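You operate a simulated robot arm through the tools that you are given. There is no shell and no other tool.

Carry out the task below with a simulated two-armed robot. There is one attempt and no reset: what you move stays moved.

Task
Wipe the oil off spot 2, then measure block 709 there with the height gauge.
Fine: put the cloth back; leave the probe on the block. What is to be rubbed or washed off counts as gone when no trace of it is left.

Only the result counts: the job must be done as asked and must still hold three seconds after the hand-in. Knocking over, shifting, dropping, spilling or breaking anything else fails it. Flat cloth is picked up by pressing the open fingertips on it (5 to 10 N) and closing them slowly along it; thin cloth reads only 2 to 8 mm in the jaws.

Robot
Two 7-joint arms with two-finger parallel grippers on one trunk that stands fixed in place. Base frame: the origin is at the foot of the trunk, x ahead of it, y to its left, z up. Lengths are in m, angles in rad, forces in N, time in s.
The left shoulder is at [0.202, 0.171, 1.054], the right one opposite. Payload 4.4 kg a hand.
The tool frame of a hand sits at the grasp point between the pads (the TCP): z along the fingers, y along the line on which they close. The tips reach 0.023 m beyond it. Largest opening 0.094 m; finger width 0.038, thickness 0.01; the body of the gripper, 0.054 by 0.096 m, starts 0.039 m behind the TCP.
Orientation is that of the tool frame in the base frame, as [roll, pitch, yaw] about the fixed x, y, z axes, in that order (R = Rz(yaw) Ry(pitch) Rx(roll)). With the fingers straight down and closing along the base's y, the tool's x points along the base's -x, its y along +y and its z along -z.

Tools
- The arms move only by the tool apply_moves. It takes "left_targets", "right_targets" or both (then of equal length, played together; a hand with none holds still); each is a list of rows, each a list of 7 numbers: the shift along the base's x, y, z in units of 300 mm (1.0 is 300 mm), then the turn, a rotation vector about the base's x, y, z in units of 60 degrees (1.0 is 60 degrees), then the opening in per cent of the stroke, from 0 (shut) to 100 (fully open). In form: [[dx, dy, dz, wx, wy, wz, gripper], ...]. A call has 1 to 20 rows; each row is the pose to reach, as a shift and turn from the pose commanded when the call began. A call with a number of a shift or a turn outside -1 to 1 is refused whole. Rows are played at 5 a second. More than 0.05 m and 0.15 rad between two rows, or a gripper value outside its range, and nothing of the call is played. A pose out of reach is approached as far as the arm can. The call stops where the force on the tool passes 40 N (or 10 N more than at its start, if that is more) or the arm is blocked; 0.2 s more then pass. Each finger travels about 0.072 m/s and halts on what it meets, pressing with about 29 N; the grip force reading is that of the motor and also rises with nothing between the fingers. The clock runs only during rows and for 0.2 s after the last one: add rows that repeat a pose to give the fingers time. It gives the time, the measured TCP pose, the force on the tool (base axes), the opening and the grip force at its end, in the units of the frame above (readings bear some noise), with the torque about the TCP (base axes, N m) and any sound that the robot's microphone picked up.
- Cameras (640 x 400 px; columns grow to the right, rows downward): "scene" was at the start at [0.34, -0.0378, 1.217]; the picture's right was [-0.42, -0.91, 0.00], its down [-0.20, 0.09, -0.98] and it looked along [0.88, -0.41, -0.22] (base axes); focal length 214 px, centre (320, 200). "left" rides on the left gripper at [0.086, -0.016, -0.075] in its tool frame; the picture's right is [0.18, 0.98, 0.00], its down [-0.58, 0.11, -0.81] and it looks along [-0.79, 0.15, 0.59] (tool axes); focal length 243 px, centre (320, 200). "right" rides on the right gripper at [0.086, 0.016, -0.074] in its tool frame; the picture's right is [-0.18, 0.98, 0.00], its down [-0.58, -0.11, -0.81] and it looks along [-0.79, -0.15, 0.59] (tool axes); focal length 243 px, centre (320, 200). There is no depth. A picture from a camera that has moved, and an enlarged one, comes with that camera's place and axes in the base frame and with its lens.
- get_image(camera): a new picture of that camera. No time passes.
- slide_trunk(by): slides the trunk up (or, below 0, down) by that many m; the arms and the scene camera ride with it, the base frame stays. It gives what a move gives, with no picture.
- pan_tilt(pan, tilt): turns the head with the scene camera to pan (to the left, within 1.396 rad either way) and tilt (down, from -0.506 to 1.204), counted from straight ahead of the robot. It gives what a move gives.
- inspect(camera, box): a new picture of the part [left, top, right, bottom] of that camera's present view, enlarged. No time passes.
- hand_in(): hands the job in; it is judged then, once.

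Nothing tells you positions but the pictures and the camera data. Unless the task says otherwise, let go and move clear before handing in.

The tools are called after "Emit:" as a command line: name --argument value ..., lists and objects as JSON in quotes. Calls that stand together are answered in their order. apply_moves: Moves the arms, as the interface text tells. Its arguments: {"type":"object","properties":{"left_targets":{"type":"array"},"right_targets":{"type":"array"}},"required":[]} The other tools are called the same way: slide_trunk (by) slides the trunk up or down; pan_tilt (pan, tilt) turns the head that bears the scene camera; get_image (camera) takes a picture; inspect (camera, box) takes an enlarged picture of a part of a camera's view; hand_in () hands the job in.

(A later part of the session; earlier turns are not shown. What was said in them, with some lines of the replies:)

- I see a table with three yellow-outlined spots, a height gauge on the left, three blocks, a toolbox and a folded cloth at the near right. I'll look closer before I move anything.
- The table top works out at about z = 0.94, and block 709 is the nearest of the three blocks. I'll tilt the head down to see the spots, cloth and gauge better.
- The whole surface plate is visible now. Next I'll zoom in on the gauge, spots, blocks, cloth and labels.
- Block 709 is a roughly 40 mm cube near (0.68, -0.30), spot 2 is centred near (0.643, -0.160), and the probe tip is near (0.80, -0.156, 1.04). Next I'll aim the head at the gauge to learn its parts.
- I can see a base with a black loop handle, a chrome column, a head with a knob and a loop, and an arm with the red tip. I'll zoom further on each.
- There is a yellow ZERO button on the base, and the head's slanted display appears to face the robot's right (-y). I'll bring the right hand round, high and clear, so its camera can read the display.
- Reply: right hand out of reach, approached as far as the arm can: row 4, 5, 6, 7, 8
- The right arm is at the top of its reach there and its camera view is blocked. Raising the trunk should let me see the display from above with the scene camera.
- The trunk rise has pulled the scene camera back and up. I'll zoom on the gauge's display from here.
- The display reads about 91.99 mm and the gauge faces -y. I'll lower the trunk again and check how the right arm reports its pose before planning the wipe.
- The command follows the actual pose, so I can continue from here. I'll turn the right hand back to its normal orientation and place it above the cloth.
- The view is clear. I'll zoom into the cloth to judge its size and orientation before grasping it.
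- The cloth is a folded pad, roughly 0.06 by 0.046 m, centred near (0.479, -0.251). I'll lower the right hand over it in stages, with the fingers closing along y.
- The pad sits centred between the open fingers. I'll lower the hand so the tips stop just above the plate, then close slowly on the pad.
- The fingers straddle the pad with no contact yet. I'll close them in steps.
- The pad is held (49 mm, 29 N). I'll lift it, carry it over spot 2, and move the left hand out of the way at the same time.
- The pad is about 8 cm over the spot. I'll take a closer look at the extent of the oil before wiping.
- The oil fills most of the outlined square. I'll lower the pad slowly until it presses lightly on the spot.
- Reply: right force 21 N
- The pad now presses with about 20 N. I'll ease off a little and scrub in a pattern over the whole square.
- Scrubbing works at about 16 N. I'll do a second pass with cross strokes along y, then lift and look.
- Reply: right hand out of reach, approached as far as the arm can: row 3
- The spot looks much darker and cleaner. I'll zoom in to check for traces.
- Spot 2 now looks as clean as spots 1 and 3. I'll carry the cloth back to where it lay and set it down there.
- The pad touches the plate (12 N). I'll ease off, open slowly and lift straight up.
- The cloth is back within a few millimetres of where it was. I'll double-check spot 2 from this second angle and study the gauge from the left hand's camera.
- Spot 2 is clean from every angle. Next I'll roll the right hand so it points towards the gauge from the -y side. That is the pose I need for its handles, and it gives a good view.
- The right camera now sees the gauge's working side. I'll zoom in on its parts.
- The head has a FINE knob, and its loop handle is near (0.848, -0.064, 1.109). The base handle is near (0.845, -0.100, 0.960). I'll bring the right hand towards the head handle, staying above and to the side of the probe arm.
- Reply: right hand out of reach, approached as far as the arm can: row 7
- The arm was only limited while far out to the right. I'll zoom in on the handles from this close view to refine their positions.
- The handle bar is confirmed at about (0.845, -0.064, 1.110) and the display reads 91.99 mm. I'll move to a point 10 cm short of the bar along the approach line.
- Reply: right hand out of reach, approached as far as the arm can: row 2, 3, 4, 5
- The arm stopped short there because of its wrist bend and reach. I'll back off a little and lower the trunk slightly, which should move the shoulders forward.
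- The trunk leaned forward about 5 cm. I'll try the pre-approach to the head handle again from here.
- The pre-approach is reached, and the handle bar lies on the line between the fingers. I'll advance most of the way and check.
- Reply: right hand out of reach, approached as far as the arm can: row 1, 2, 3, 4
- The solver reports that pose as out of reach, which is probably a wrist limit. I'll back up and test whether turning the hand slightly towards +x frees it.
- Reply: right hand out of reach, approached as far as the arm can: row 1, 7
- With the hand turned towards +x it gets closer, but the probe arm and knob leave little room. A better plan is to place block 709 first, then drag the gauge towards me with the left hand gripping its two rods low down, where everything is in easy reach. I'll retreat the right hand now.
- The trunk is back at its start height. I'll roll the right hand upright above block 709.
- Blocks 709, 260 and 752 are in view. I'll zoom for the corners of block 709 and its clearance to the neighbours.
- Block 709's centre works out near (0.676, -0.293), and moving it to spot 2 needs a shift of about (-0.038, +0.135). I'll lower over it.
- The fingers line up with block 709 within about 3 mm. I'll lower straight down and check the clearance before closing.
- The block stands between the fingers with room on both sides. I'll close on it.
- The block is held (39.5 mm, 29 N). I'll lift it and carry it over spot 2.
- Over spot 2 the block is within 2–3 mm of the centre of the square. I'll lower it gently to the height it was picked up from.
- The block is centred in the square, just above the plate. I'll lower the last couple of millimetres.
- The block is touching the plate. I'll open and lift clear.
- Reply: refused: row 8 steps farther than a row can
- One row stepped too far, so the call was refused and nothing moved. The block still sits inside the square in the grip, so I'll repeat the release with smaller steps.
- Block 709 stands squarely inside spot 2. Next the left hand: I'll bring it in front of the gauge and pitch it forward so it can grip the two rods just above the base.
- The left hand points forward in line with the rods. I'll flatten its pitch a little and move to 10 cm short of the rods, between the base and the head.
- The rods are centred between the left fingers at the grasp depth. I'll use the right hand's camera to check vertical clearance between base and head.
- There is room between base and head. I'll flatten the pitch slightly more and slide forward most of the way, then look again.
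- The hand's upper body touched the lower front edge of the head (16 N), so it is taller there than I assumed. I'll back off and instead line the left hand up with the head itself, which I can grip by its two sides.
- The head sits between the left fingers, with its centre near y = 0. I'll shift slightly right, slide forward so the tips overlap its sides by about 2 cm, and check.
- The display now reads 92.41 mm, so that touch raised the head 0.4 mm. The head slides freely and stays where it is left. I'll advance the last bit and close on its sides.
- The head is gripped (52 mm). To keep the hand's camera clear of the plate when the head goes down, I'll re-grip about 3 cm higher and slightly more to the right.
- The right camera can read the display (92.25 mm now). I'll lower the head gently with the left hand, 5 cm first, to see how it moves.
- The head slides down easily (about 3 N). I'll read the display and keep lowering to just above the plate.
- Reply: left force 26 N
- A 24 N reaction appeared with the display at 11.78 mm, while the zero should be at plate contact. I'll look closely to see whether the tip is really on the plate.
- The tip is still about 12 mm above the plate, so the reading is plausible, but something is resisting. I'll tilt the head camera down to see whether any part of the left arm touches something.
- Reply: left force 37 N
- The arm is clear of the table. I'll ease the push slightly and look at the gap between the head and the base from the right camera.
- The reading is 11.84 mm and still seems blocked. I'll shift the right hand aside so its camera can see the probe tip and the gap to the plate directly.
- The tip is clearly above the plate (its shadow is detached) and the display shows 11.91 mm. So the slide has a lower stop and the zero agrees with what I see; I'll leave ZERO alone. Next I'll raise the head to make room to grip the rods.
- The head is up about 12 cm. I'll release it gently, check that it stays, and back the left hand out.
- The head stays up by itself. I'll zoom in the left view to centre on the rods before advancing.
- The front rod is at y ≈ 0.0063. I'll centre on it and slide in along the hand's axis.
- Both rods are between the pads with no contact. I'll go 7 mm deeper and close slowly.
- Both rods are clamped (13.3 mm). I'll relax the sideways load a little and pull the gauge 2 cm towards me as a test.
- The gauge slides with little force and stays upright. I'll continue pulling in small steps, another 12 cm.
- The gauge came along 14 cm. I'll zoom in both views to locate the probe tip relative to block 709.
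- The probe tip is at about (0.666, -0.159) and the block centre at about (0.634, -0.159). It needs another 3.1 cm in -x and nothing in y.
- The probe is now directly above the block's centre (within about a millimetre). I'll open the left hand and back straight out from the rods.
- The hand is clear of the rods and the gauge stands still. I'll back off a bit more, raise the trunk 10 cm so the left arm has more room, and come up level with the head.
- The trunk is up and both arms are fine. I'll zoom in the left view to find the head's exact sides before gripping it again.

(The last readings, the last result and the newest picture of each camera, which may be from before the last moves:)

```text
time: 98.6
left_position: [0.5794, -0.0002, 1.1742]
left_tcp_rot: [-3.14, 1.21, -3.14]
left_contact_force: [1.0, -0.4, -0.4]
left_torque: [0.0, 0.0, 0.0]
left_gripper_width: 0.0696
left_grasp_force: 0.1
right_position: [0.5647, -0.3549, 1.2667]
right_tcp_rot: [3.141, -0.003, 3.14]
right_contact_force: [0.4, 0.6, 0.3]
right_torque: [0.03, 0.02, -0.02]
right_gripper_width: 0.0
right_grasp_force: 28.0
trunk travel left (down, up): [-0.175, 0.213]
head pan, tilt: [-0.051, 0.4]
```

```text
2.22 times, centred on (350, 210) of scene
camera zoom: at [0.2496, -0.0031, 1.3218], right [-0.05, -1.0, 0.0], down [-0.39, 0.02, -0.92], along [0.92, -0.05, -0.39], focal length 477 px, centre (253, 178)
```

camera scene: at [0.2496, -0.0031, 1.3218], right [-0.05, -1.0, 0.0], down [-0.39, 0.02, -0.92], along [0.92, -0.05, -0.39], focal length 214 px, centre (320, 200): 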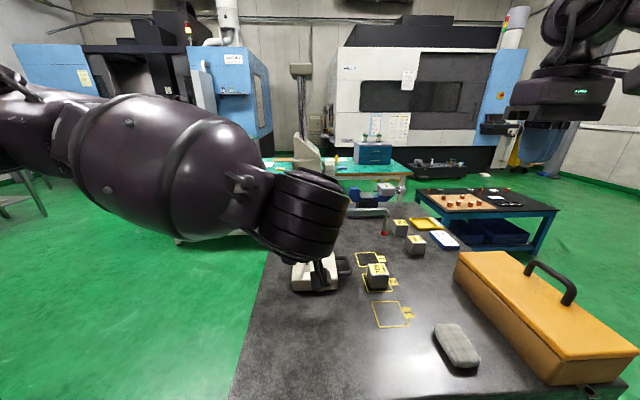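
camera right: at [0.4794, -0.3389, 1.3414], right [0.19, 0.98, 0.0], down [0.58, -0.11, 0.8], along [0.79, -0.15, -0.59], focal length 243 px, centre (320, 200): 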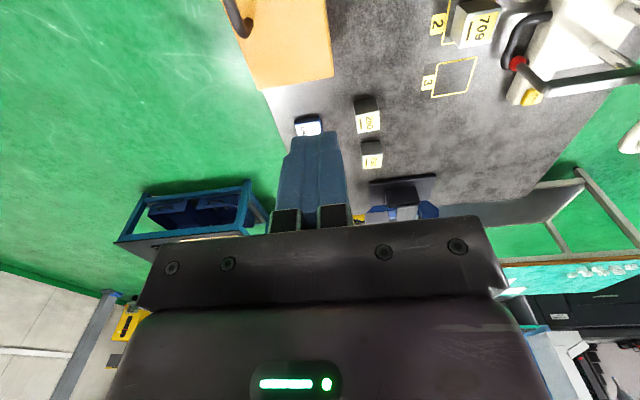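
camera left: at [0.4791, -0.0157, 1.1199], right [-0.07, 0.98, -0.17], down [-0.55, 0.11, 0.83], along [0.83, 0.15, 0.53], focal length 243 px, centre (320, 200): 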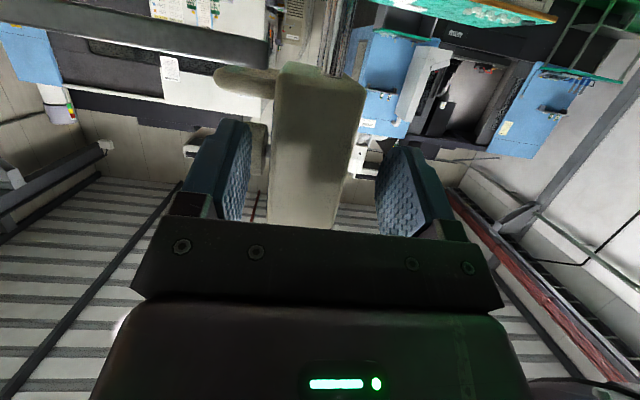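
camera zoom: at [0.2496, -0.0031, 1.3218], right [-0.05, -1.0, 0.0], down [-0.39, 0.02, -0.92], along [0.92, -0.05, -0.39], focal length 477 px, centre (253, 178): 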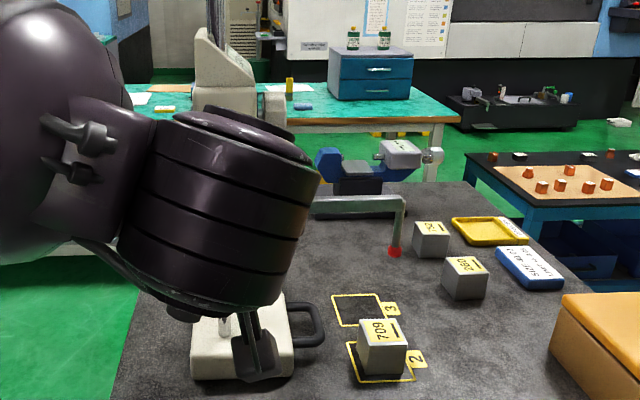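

The head's centre is at y ≈ 0, level with the hand. I'll rise to the middle of the head, come forward and close on its sides as before.

Emit:
apply_moves --left_targets '[[-0.01, 0, 0.06, 0, -0.05, 0, 74], [-0.013, 0, 0.12, 0, -0.1, 0, 74], [-0.013, 0, 0.17, 0, -0.1, 0, 74], [0.07, -0.002, 0.149, 0, -0.1, 0, 74], [0.15, -0.002, 0.126, 0, -0.1, 0, 74], [0.15, -0.002, 0.126, 0, -0.1, 0, 74]]'

Emit:
get_image --camera "left"

Emit:
get_image --camera "right"

```text
time: 100.0
left_position: [0.622, -0.002, 1.2146]
left_tcp_rot: [-3.139, 1.32, -3.14]
left_contact_force: [-0.1, 0.7, 0.5]
left_torque: [-0.02, 0.0, 0.01]
left_gripper_width: 0.0694
left_grasp_force: 0.0
right_position: [0.5623, -0.3544, 1.2694]
right_tcp_rot: [3.139, -0.001, 3.138]
right_contact_force: [-0.3, -0.3, -1.0]
right_torque: [0.01, 0.04, 0.01]
right_gripper_width: 0.0001
right_grasp_force: 29.4
trunk travel left (down, up): [-0.175, 0.213]
head pan, tilt: [-0.051, 0.4]
```

```text
taken
camera left: at [0.5284, -0.0169, 1.15], right [-0.05, 0.98, -0.18], down [-0.64, 0.11, 0.76], along [0.77, 0.15, 0.62], focal length 243 px, centre (320, 200)
```

left: 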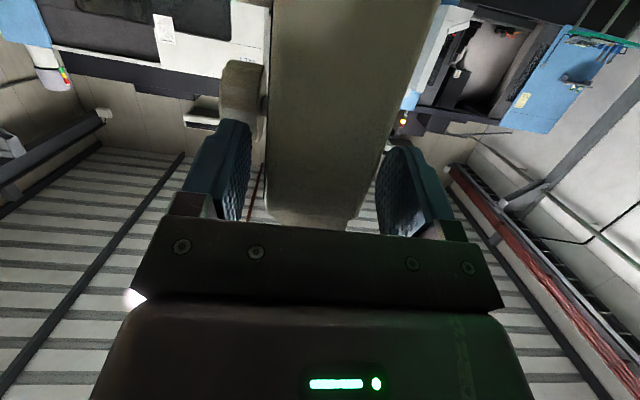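

```text
taken
camera right: at [0.4765, -0.3386, 1.3439], right [0.19, 0.98, 0.0], down [0.58, -0.11, 0.81], along [0.79, -0.15, -0.59], focal length 243 px, centre (320, 200)
```

right: 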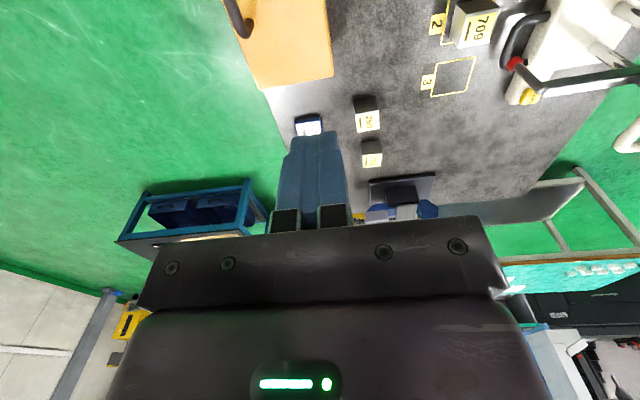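

Well centred. I'll close on the head's sides now.

Emit:
apply_moves --left_targets '[[0, 0, 0, 0, 0, 0, 66], [0, 0, 0, 0, 0, 0, 60], [0, 0, 0, 0, 0, 0, 55], [0, 0, 0, 0, 0, 0, 50], [0, 0, 0, 0, 0, 0, 45], [0, 0, 0, 0, 0, 0, 45]]'

Emit:
pan_tilt --pan -0.2 --tilt 0.6

Emit:
get_image --camera "scene"

```text
time: 101.4
left_position: [0.6224, -0.0005, 1.2146]
left_tcp_rot: [-3.141, 1.319, -3.14]
left_contact_force: [0.7, 0.0, -0.4]
left_torque: [0.27, -0.08, -0.01]
left_gripper_width: 0.0519
left_grasp_force: 45.2
right_position: [0.5635, -0.3547, 1.2693]
right_tcp_rot: [3.14, 0.001, 3.14]
right_contact_force: [-0.4, -0.3, -0.6]
right_torque: [0.01, 0.0, 0.01]
right_gripper_width: 0.0002
right_grasp_force: 29.2
trunk travel left (down, up): [-0.175, 0.213]
head pan, tilt: [-0.051, 0.4]
```

```text
time: 102.1
left_position: [0.6215, -0.0004, 1.2126]
left_tcp_rot: [3.141, 1.32, -3.141]
left_contact_force: [0.1, -0.5, 0.6]
left_torque: [0.38, -0.09, -0.01]
left_gripper_width: 0.0518
left_grasp_force: 44.9
right_position: [0.5634, -0.3555, 1.2693]
right_tcp_rot: [3.138, 0.0, 3.138]
right_contact_force: [0.1, 0.1, -0.6]
right_torque: [0.0, -0.02, 0.0]
right_gripper_width: 0.0
right_grasp_force: 29.2
trunk travel left (down, up): [-0.175, 0.213]
head pan, tilt: [-0.201, 0.6]
```

```text
taken
camera scene: at [0.2417, -0.0158, 1.3044], right [-0.2, -0.98, 0.0], down [-0.55, 0.11, -0.83], along [0.81, -0.16, -0.56], focal length 214 px, centre (320, 200)
```

scene: 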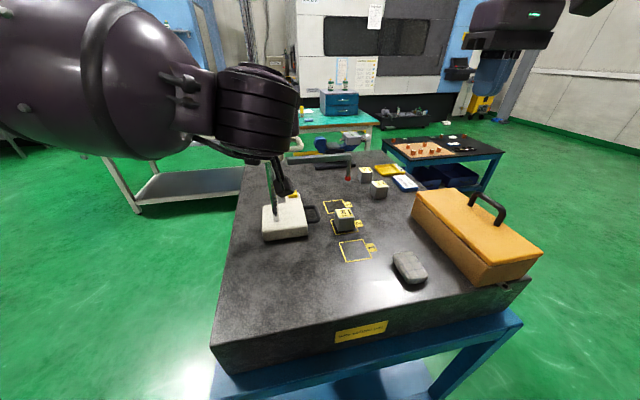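

The grip has no side load. I'll lower the head by 7 cm, leaving about 2 cm of clearance above the block, and move the right hand to where it can read the display.

Emit:
apply_moves --left_targets '[[0, 0, -0.03, 0, 0, 0, 45], [0, 0, -0.065, 0, 0, 0, 45], [0, 0, -0.1, 0, 0, 0, 45], [0, 0, -0.135, 0, 0, 0, 45], [0, 0, -0.17, 0, 0, 0, 45], [0, 0, -0.205, 0, 0, 0, 45], [0, 0, -0.23, 0, 0, 0, 45]]' --right_targets '[[-0.07, 0.03, 0, 0, 0, 0, 0], [-0.14, 0.06, 0, 0, 0, 0, 0], [-0.21, 0.09, 0, 0, 0, 0, 0], [-0.28, 0.12, 0, 0, 0, 0, 0], [-0.35, 0.15, 0, 0, 0, 0, 0], [-0.42, 0.18, 0, 0, 0, 0, 0], [-0.46, 0.2, 0, 0, 0, 0, 0]]'

Emit:
get_image --camera "right"

Emit:
inspect --camera "scene" --box '[250, 130, 400, 260]'

```text
time: 103.7
left_position: [0.6218, -0.0019, 1.1453]
left_tcp_rot: [-3.137, 1.32, -3.139]
left_contact_force: [-0.9, -4.7, 3.3]
left_torque: [0.56, 0.2, 0.5]
left_gripper_width: 0.0519
left_grasp_force: 45.3
right_position: [0.4249, -0.2948, 1.2685]
right_tcp_rot: [3.14, -0.002, 3.14]
right_contact_force: [0.4, -0.5, -0.9]
right_torque: [-0.02, -0.02, -0.01]
right_gripper_width: 0.0
right_grasp_force: 29.3
trunk travel left (down, up): [-0.175, 0.213]
head pan, tilt: [-0.201, 0.6]
```

```text
taken
camera right: at [0.3383, -0.2792, 1.3428], right [0.19, 0.98, 0.0], down [0.58, -0.11, 0.81], along [0.79, -0.15, -0.59], focal length 243 px, centre (320, 200)
```

right: 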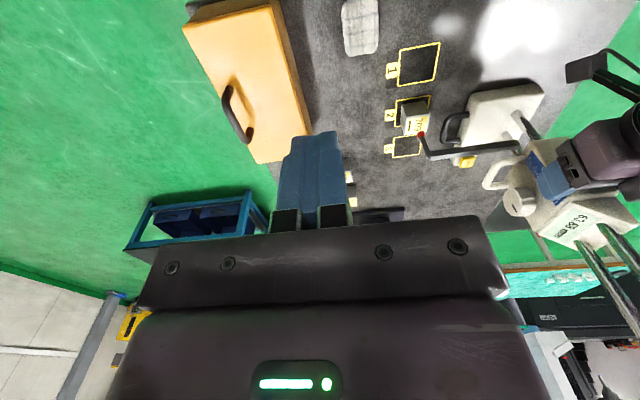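

```text
3.08 times, centred on (325, 195) of scene
camera zoom: at [0.2413, -0.0163, 1.3044], right [-0.2, -0.98, 0.0], down [-0.55, 0.11, -0.83], along [0.81, -0.16, -0.56], focal length 660 px, centre (305, 215)
```

zoom: 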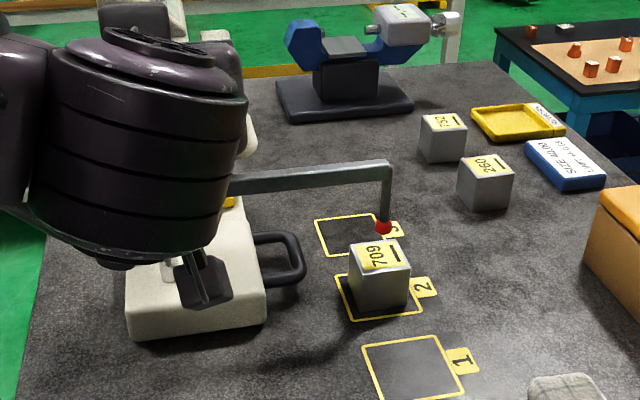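

I'll read the display and check how the tip lines up with the block from both cameras.

Emit:
inspect --camera "right" --box '[520, 180, 630, 260]'

Emit:
inspect --camera "right" --box '[370, 70, 480, 170]'

Emit:
inspect --camera "scene" --box '[320, 180, 370, 240]'

```text
5.00 times, centred on (575, 220) of right
camera zoom: at [0.3383, -0.2792, 1.3428], right [0.19, 0.98, 0.0], down [0.58, -0.11, 0.81], along [0.79, -0.15, -0.59], focal length 1213 px, centre (-955, 100)
```

zoom: 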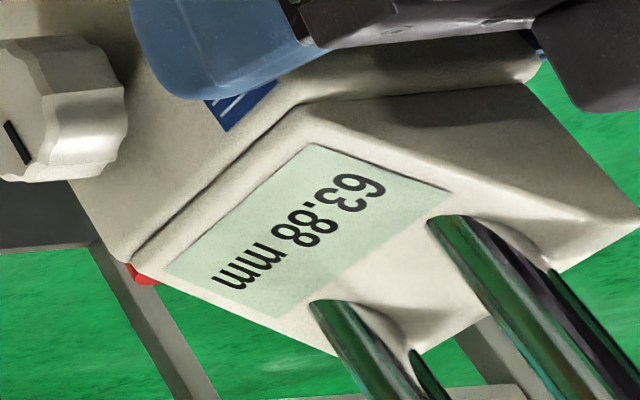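

```text
4.00 times, centred on (425, 120) of right
camera zoom: at [0.3383, -0.2792, 1.3428], right [0.19, 0.98, 0.0], down [0.58, -0.11, 0.81], along [0.79, -0.15, -0.59], focal length 970 px, centre (-100, 520)
```

zoom: 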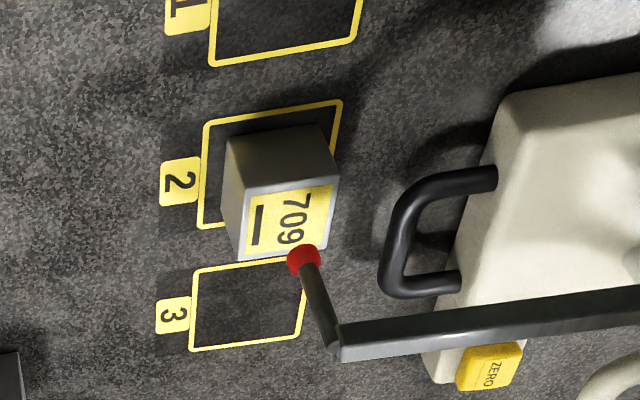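

```text
6.67 times, centred on (345, 210) of scene
camera zoom: at [0.2413, -0.0163, 1.3044], right [-0.2, -0.98, 0.0], down [-0.55, 0.11, -0.83], along [0.81, -0.16, -0.56], focal length 1430 px, centre (153, 133)
```

zoom: 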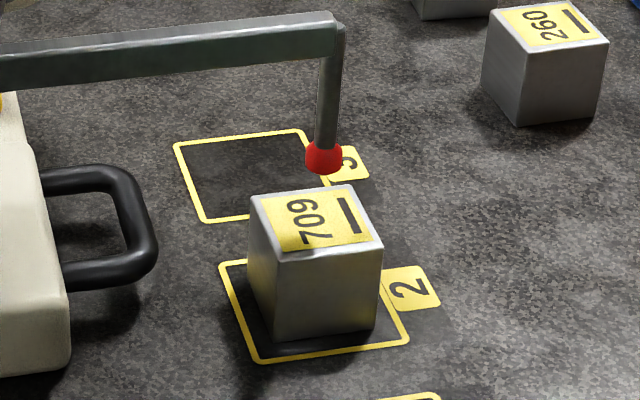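

The display shows 63.88 mm and the tip is within 3 mm of the block's centre in both views. I'll lower to about 42 mm, then creep down.

Emit:
apply_moves --left_targets '[[0, 0, -0.02, 0, 0, 0, 45], [0, 0, -0.045, 0, 0, 0, 45], [0, 0, -0.065, 0, 0, 0, 45], [0, 0, -0.071, 0, 0, 0, 45], [0, 0, -0.071, 0, 0, 0, 45]]'

Emit:
inspect --camera "right" --box '[500, 140, 630, 240]'

Emit:
inspect --camera "scene" --box '[320, 180, 370, 240]'

```text
time: 104.9
left_position: [0.6212, -0.0021, 1.1235]
left_tcp_rot: [-3.141, 1.319, -3.139]
left_contact_force: [-1.1, -4.9, 1.7]
left_torque: [-0.08, -0.78, 0.15]
left_gripper_width: 0.0519
left_grasp_force: 45.1
right_position: [0.4251, -0.2949, 1.2683]
right_tcp_rot: [3.139, 0.001, 3.141]
right_contact_force: [0.0, 0.7, 0.7]
right_torque: [-0.01, 0.01, -0.01]
right_gripper_width: 0.0
right_grasp_force: 28.9
trunk travel left (down, up): [-0.175, 0.213]
head pan, tilt: [-0.201, 0.6]
```

```text
4.00 times, centred on (565, 190) of right
camera zoom: at [0.3385, -0.2793, 1.3427], right [0.19, 0.98, 0.0], down [0.58, -0.11, 0.81], along [0.79, -0.15, -0.59], focal length 970 px, centre (-660, 240)
```

zoom: 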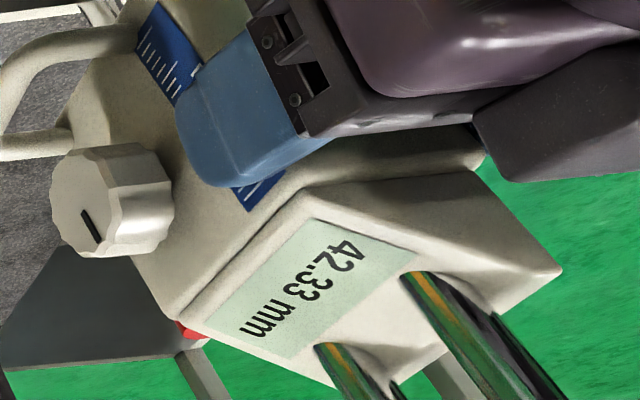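

```text
6.67 times, centred on (345, 210) of scene
camera zoom: at [0.2414, -0.0164, 1.3044], right [-0.2, -0.98, 0.0], down [-0.55, 0.11, -0.83], along [0.81, -0.16, -0.56], focal length 1430 px, centre (153, 133)
```

zoom: 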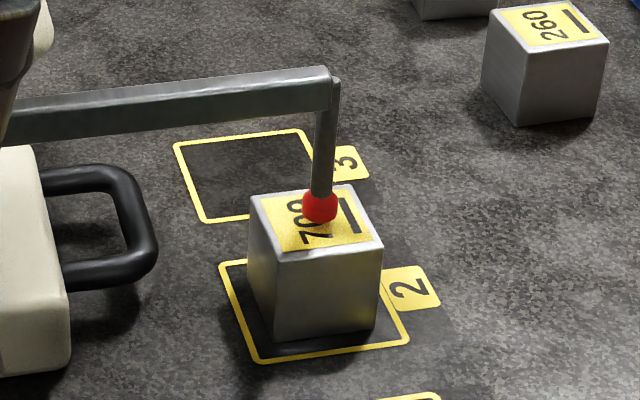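

The reading is 42.33 mm with the tip just above the label. I'll creep down in sub-millimetre steps.

Emit:
apply_moves --left_targets '[[0, 0, -0.002, 0, 0, 0, 45], [0, 0, -0.004, 0, 0, 0, 45], [0, 0, -0.005, 0, 0, 0, 45], [0, 0, -0.006, 0, 0, 0, 45], [0, 0, -0.006, 0, 0, 0, 45]]'

Emit:
inspect --camera "right" --box '[500, 140, 630, 240]'

```text
time: 106.1
left_position: [0.6228, -0.0011, 1.1225]
left_tcp_rot: [-3.139, 1.318, -3.14]
left_contact_force: [1.2, -6.0, 1.7]
left_torque: [-0.27, -1.01, -0.4]
left_gripper_width: 0.0519
left_grasp_force: 44.9
right_position: [0.4236, -0.2964, 1.2675]
right_tcp_rot: [3.139, 0.0, 3.139]
right_contact_force: [-0.4, 0.2, -1.2]
right_torque: [-0.03, 0.0, 0.01]
right_gripper_width: 0.0
right_grasp_force: 28.7
trunk travel left (down, up): [-0.175, 0.213]
head pan, tilt: [-0.201, 0.6]
```

```text
4.00 times, centred on (565, 190) of right
camera zoom: at [0.3387, -0.2794, 1.3427], right [0.19, 0.98, 0.0], down [0.58, -0.11, 0.81], along [0.79, -0.15, -0.59], focal length 970 px, centre (-660, 240)
```

zoom: 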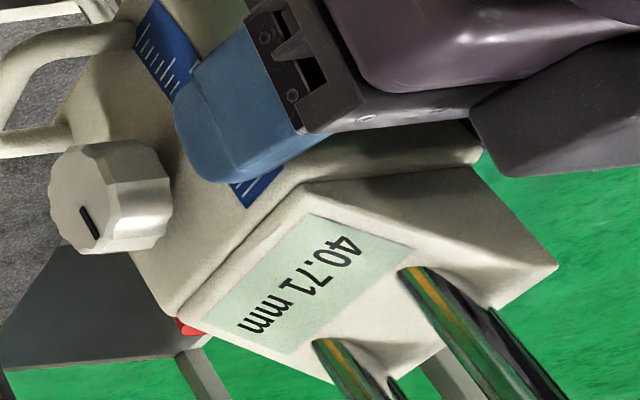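

40.71 mm and no contact yet. A few tenths more.

Emit:
apply_moves --left_targets '[[0, 0, -0.001, 0, 0, 0, 45], [0, 0, -0.002, 0, 0, 0, 45], [0, 0, -0.002, 0, 0, 0, 45]]'

Emit:
inspect --camera "right" --box '[500, 140, 630, 240]'

Emit:
inspect --camera "scene" --box '[320, 180, 370, 240]'

```text
time: 106.9
left_position: [0.6209, -0.0014, 1.1211]
left_tcp_rot: [3.14, 1.32, 3.142]
left_contact_force: [-0.1, -6.6, 1.3]
left_torque: [-0.25, -0.98, -0.4]
left_gripper_width: 0.0517
left_grasp_force: 45.0
right_position: [0.425, -0.2958, 1.2687]
right_tcp_rot: [3.14, 0.0, 3.14]
right_contact_force: [0.9, 0.2, -0.1]
right_torque: [-0.01, -0.01, 0.0]
right_gripper_width: 0.0003
right_grasp_force: 29.2
trunk travel left (down, up): [-0.175, 0.213]
head pan, tilt: [-0.201, 0.6]
```

```text
4.00 times, centred on (565, 190) of right
camera zoom: at [0.3387, -0.2795, 1.3427], right [0.19, 0.98, 0.0], down [0.58, -0.11, 0.81], along [0.79, -0.15, -0.59], focal length 970 px, centre (-660, 240)
```

zoom: 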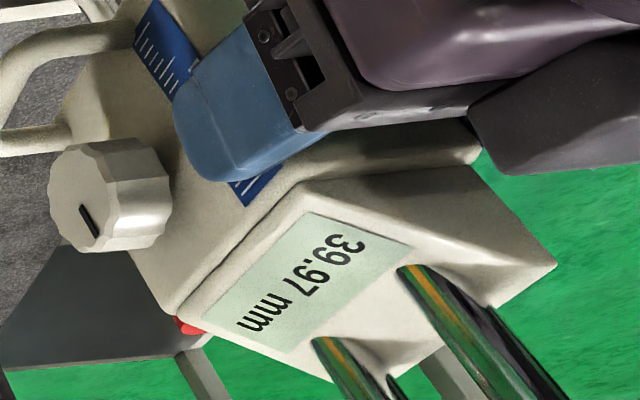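

```text
6.67 times, centred on (345, 210) of scene
camera zoom: at [0.2415, -0.0166, 1.3044], right [-0.2, -0.98, 0.0], down [-0.55, 0.11, -0.83], along [0.81, -0.16, -0.56], focal length 1430 px, centre (153, 133)
```

zoom: 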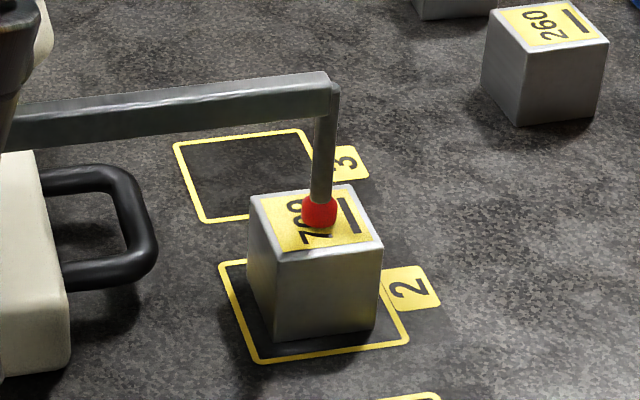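

39.97 mm and the force is still low. I'll go down another few tenths to see where the reading stops.

Emit:
apply_moves --left_targets '[[0, 0, -0.001, 0, 0, 0, 45], [0, 0, -0.002, 0, 0, 0, 45], [0, 0, -0.002, 0, 0, 0, 45]]'

Emit:
inspect --camera "right" --box '[500, 140, 630, 240]'

```text
time: 107.7
left_position: [0.6213, -0.0011, 1.1223]
left_tcp_rot: [-3.142, 1.317, 3.14]
left_contact_force: [2.4, -6.0, 8.3]
left_torque: [0.04, 0.72, -0.28]
left_gripper_width: 0.0519
left_grasp_force: 45.2
right_position: [0.4247, -0.2962, 1.2687]
right_tcp_rot: [3.14, 0.003, -3.141]
right_contact_force: [-0.1, 0.1, -0.2]
right_torque: [0.02, -0.01, 0.01]
right_gripper_width: 0.0002
right_grasp_force: 29.0
trunk travel left (down, up): [-0.175, 0.213]
head pan, tilt: [-0.201, 0.6]
```

```text
4.00 times, centred on (565, 190) of right
camera zoom: at [0.3385, -0.2795, 1.3428], right [0.19, 0.98, 0.0], down [0.58, -0.11, 0.81], along [0.79, -0.15, -0.59], focal length 970 px, centre (-660, 240)
```

zoom: 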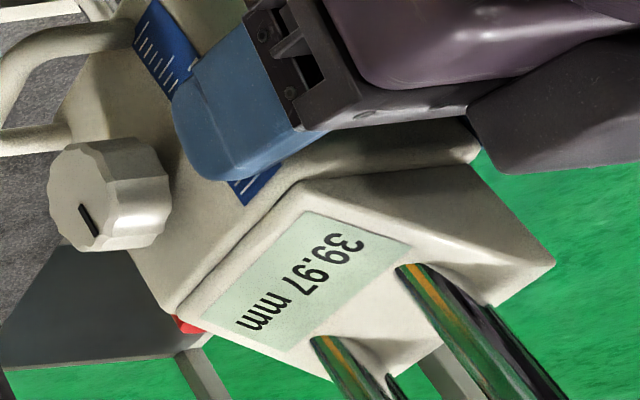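

The reading holds at 39.97 mm while the force rises to 8 N, so the probe is resting on the block. I'll open the left hand carefully and check that the reading stays.

Emit:
apply_moves --left_targets '[[0, 0, 0, 0, 0, 0, 56], [0, 0, 0, 0, 0, 0, 62], [0, 0, 0, 0, 0, 0, 68], [0, 0, 0, 0, 0, 0, 74], [0, 0, 0, 0, 0, 0, 74]]'

Emit:
inspect --camera "right" --box '[500, 140, 630, 240]'

Emit:
get_image --camera "left"

Emit:
inspect --camera "scene" --box '[320, 180, 370, 240]'

```text
time: 108.9
left_position: [0.6222, -0.0002, 1.1213]
left_tcp_rot: [-3.14, 1.321, -3.141]
left_contact_force: [0.0, 0.5, 0.3]
left_torque: [0.02, -0.03, 0.01]
left_gripper_width: 0.0696
left_grasp_force: 0.0
right_position: [0.4244, -0.2947, 1.2694]
right_tcp_rot: [3.139, 0.001, 3.14]
right_contact_force: [-0.1, 0.0, 0.6]
right_torque: [0.02, 0.01, 0.0]
right_gripper_width: 0.0
right_grasp_force: 29.2
trunk travel left (down, up): [-0.175, 0.213]
head pan, tilt: [-0.201, 0.6]
```

```text
4.00 times, centred on (565, 190) of right
camera zoom: at [0.3388, -0.2787, 1.3428], right [0.19, 0.98, 0.0], down [0.58, -0.11, 0.81], along [0.79, -0.15, -0.59], focal length 970 px, centre (-660, 240)
```

zoom: 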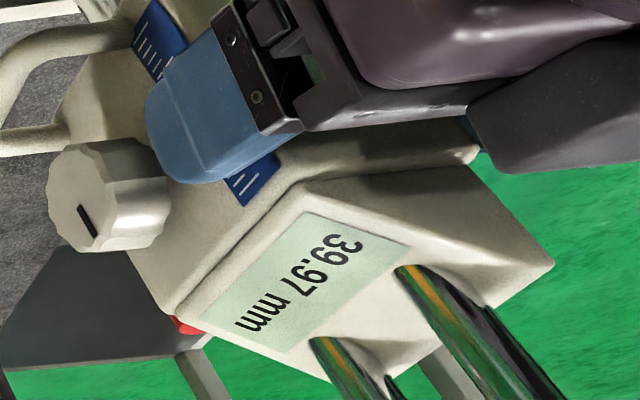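

```text
taken
camera left: at [0.5286, -0.0162, 1.0568], right [-0.05, 0.98, -0.18], down [-0.64, 0.11, 0.76], along [0.77, 0.15, 0.62], focal length 243 px, centre (320, 200)
```

left: 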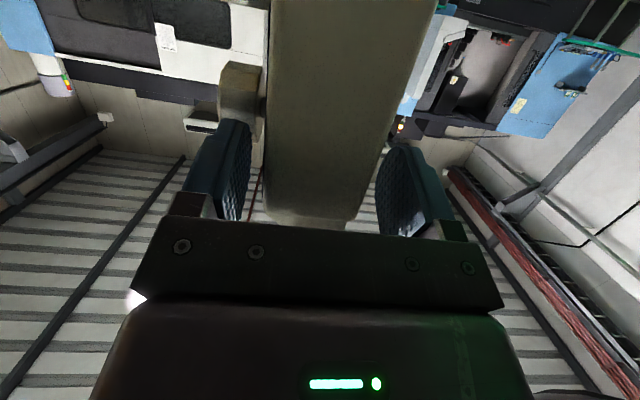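

```text
6.67 times, centred on (345, 210) of scene
camera zoom: at [0.2417, -0.0158, 1.3044], right [-0.2, -0.98, 0.0], down [-0.55, 0.11, -0.83], along [0.81, -0.16, -0.56], focal length 1430 px, centre (153, 133)
```

zoom: 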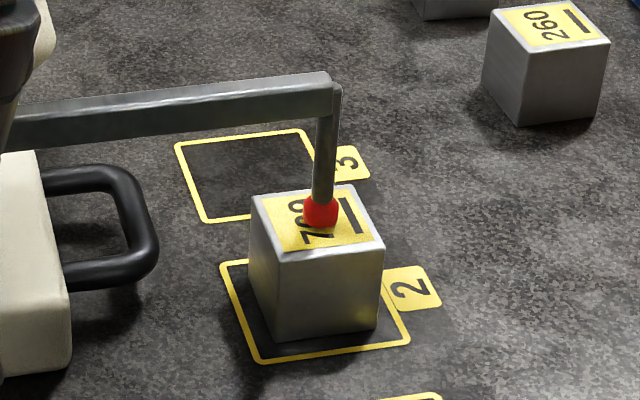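

The reading holds at 39.97 mm with the hand open. I'll back the left hand straight out and away to the left.

Emit:
apply_moves --left_targets '[[-0.05, 0, 0.012, 0, 0, 0, 74], [-0.11, 0, 0.027, 0, 0, 0, 74], [-0.17, 0, 0.045, 0, 0, 0, 74], [-0.22, 0, 0.06, 0, 0, 0, 74], [-0.22, 0.1, 0.1, 0, 0, 0, 74], [-0.22, 0.22, 0.15, 0, 0, 0, 74], [-0.22, 0.35, 0.2, 0, 0, 0, 74], [-0.2, 0.48, 0.25, 0, 0, 0, 74], [-0.18, 0.6, 0.3, 0, 0, 0, 74]]'

Emit:
get_image --camera "scene"

Emit:
get_image --camera "right"

Emit:
inspect --camera "right" --box '[500, 140, 630, 240]'

```text
time: 110.9
left_position: [0.5554, 0.097, 1.1777]
left_tcp_rot: [-3.139, 1.321, -3.14]
left_contact_force: [-0.4, -0.4, -0.3]
left_torque: [-0.02, -0.03, -0.03]
left_gripper_width: 0.0697
left_grasp_force: 0.1
left hand out of reach, approached as far as the arm can: row 7, 8, 9
right_position: [0.4245, -0.2956, 1.2683]
right_tcp_rot: [3.14, 0.001, 3.14]
right_contact_force: [1.0, -0.3, 0.3]
right_torque: [0.05, 0.01, -0.03]
right_gripper_width: 0.0
right_grasp_force: 29.1
trunk travel left (down, up): [-0.175, 0.213]
head pan, tilt: [-0.201, 0.6]
```

```text
taken
camera scene: at [0.2415, -0.0158, 1.3044], right [-0.2, -0.98, 0.0], down [-0.55, 0.11, -0.83], along [0.81, -0.16, -0.56], focal length 214 px, centre (320, 200)
```

scene: 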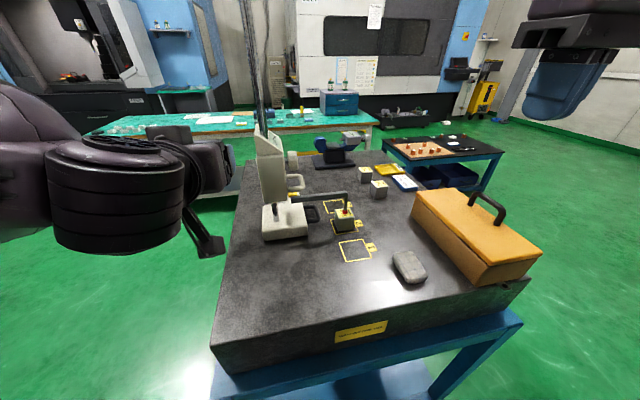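

```text
taken
camera right: at [0.3386, -0.2787, 1.3429], right [0.19, 0.98, 0.0], down [0.58, -0.11, 0.81], along [0.79, -0.15, -0.59], focal length 243 px, centre (320, 200)
```

right: 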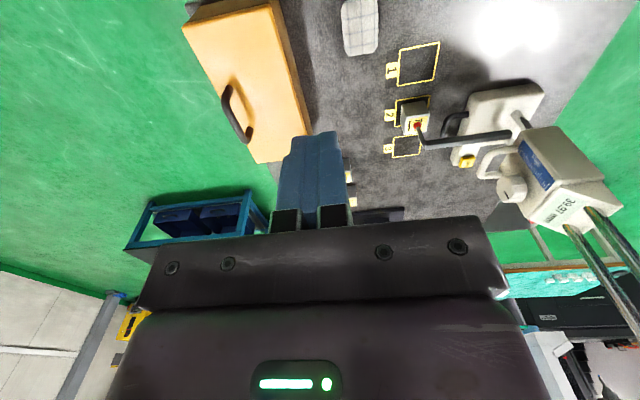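

```text
4.00 times, centred on (565, 190) of right
camera zoom: at [0.3386, -0.2787, 1.3429], right [0.19, 0.98, 0.0], down [0.58, -0.11, 0.81], along [0.79, -0.15, -0.59], focal length 970 px, centre (-660, 240)
```

zoom: 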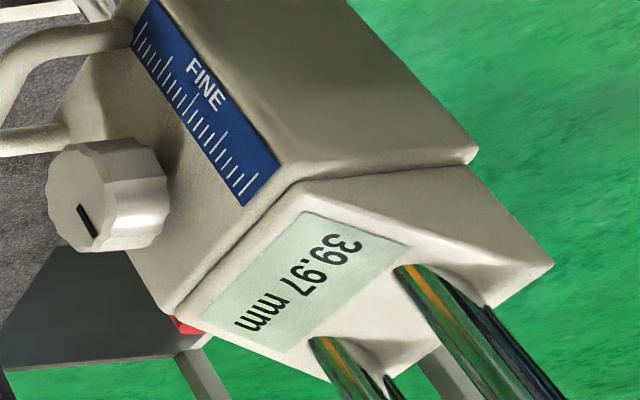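

Both hands are clear and the display still shows 39.97 mm. I'll do one last check of the spot, the cloth, and the other objects.

Emit:
inspect --camera "scene" --box '[310, 185, 390, 245]'

Emit:
inspect --camera "scene" --box '[330, 150, 550, 300]'

Emit:
inspect --camera "right" --box '[330, 0, 480, 170]'

```text
6.67 times, centred on (350, 215) of scene
camera zoom: at [0.2415, -0.0158, 1.3044], right [-0.2, -0.98, 0.0], down [-0.55, 0.11, -0.83], along [0.81, -0.16, -0.56], focal length 1430 px, centre (120, 100)
```

zoom: 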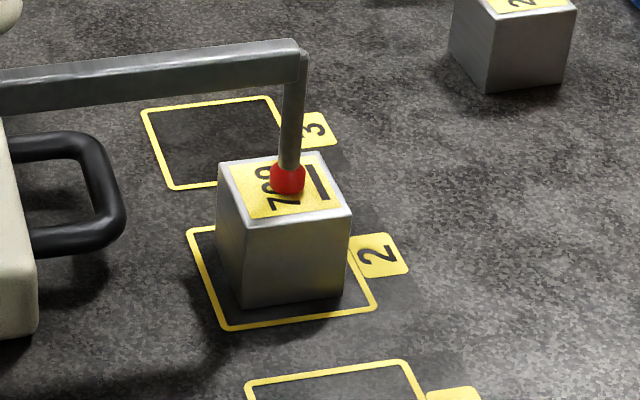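

```text
2.67 times, centred on (440, 225) of scene
camera zoom: at [0.2415, -0.0158, 1.3044], right [-0.2, -0.98, 0.0], down [-0.55, 0.11, -0.83], along [0.81, -0.16, -0.56], focal length 572 px, centre (0, 133)
```

zoom: 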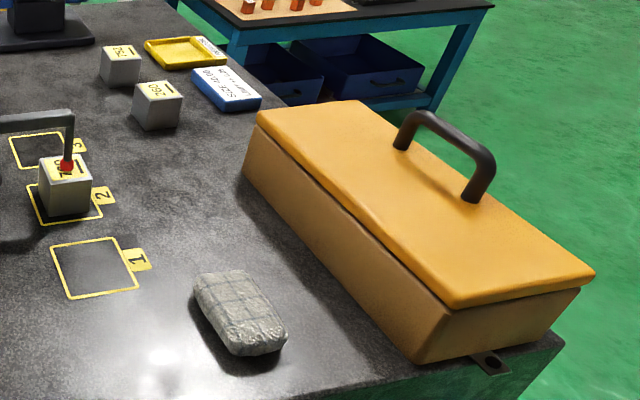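

```text
2.35 times, centred on (405, 85) of right
camera zoom: at [0.3386, -0.2787, 1.3429], right [0.19, 0.98, 0.0], down [0.58, -0.11, 0.81], along [0.79, -0.15, -0.59], focal length 571 px, centre (120, 471)
```

zoom: 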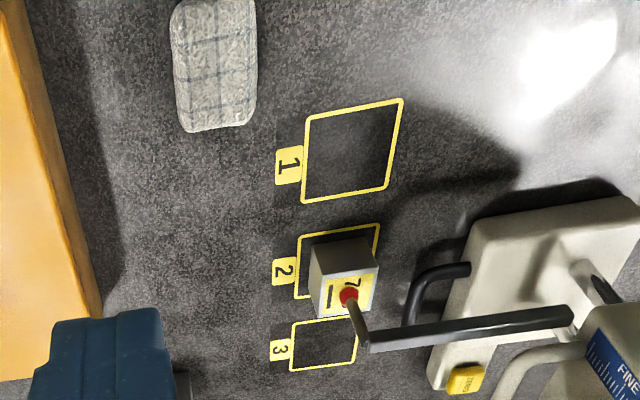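

Spot 2 is clean and block 709 stands inside it. The probe rests on the block at 39.97 mm, the cloth is back in its place, nothing else has moved and both hands are clear. I'm handing in.

Emit:
hand_in

```text
The job is handed in.
```

Spot 2 is wiped clean, and the height gauge reads **39.97 mm** for block 709 standing on it. The card on the plate gives the size as 40.00 ± 0.05 mm, so the block is within the limit.

- **Probe:** I left it resting on the block. The display still showed 39.97 mm after I let go and moved both hands clear.
- **Cloth:** it is back within a few millimetres of where it lay.
- **Gauge moved:** I slid it about 17 cm towards the robot so the probe would reach spot 2.
- **Zero not checked on the plate:** the slide stopped at about 11.8 mm, with the tip still above the plate, so I couldn't touch it down. I left the ZERO button alone because the readings agreed with the heights I could see.

As far as I could see, nothing else on the plate moved.
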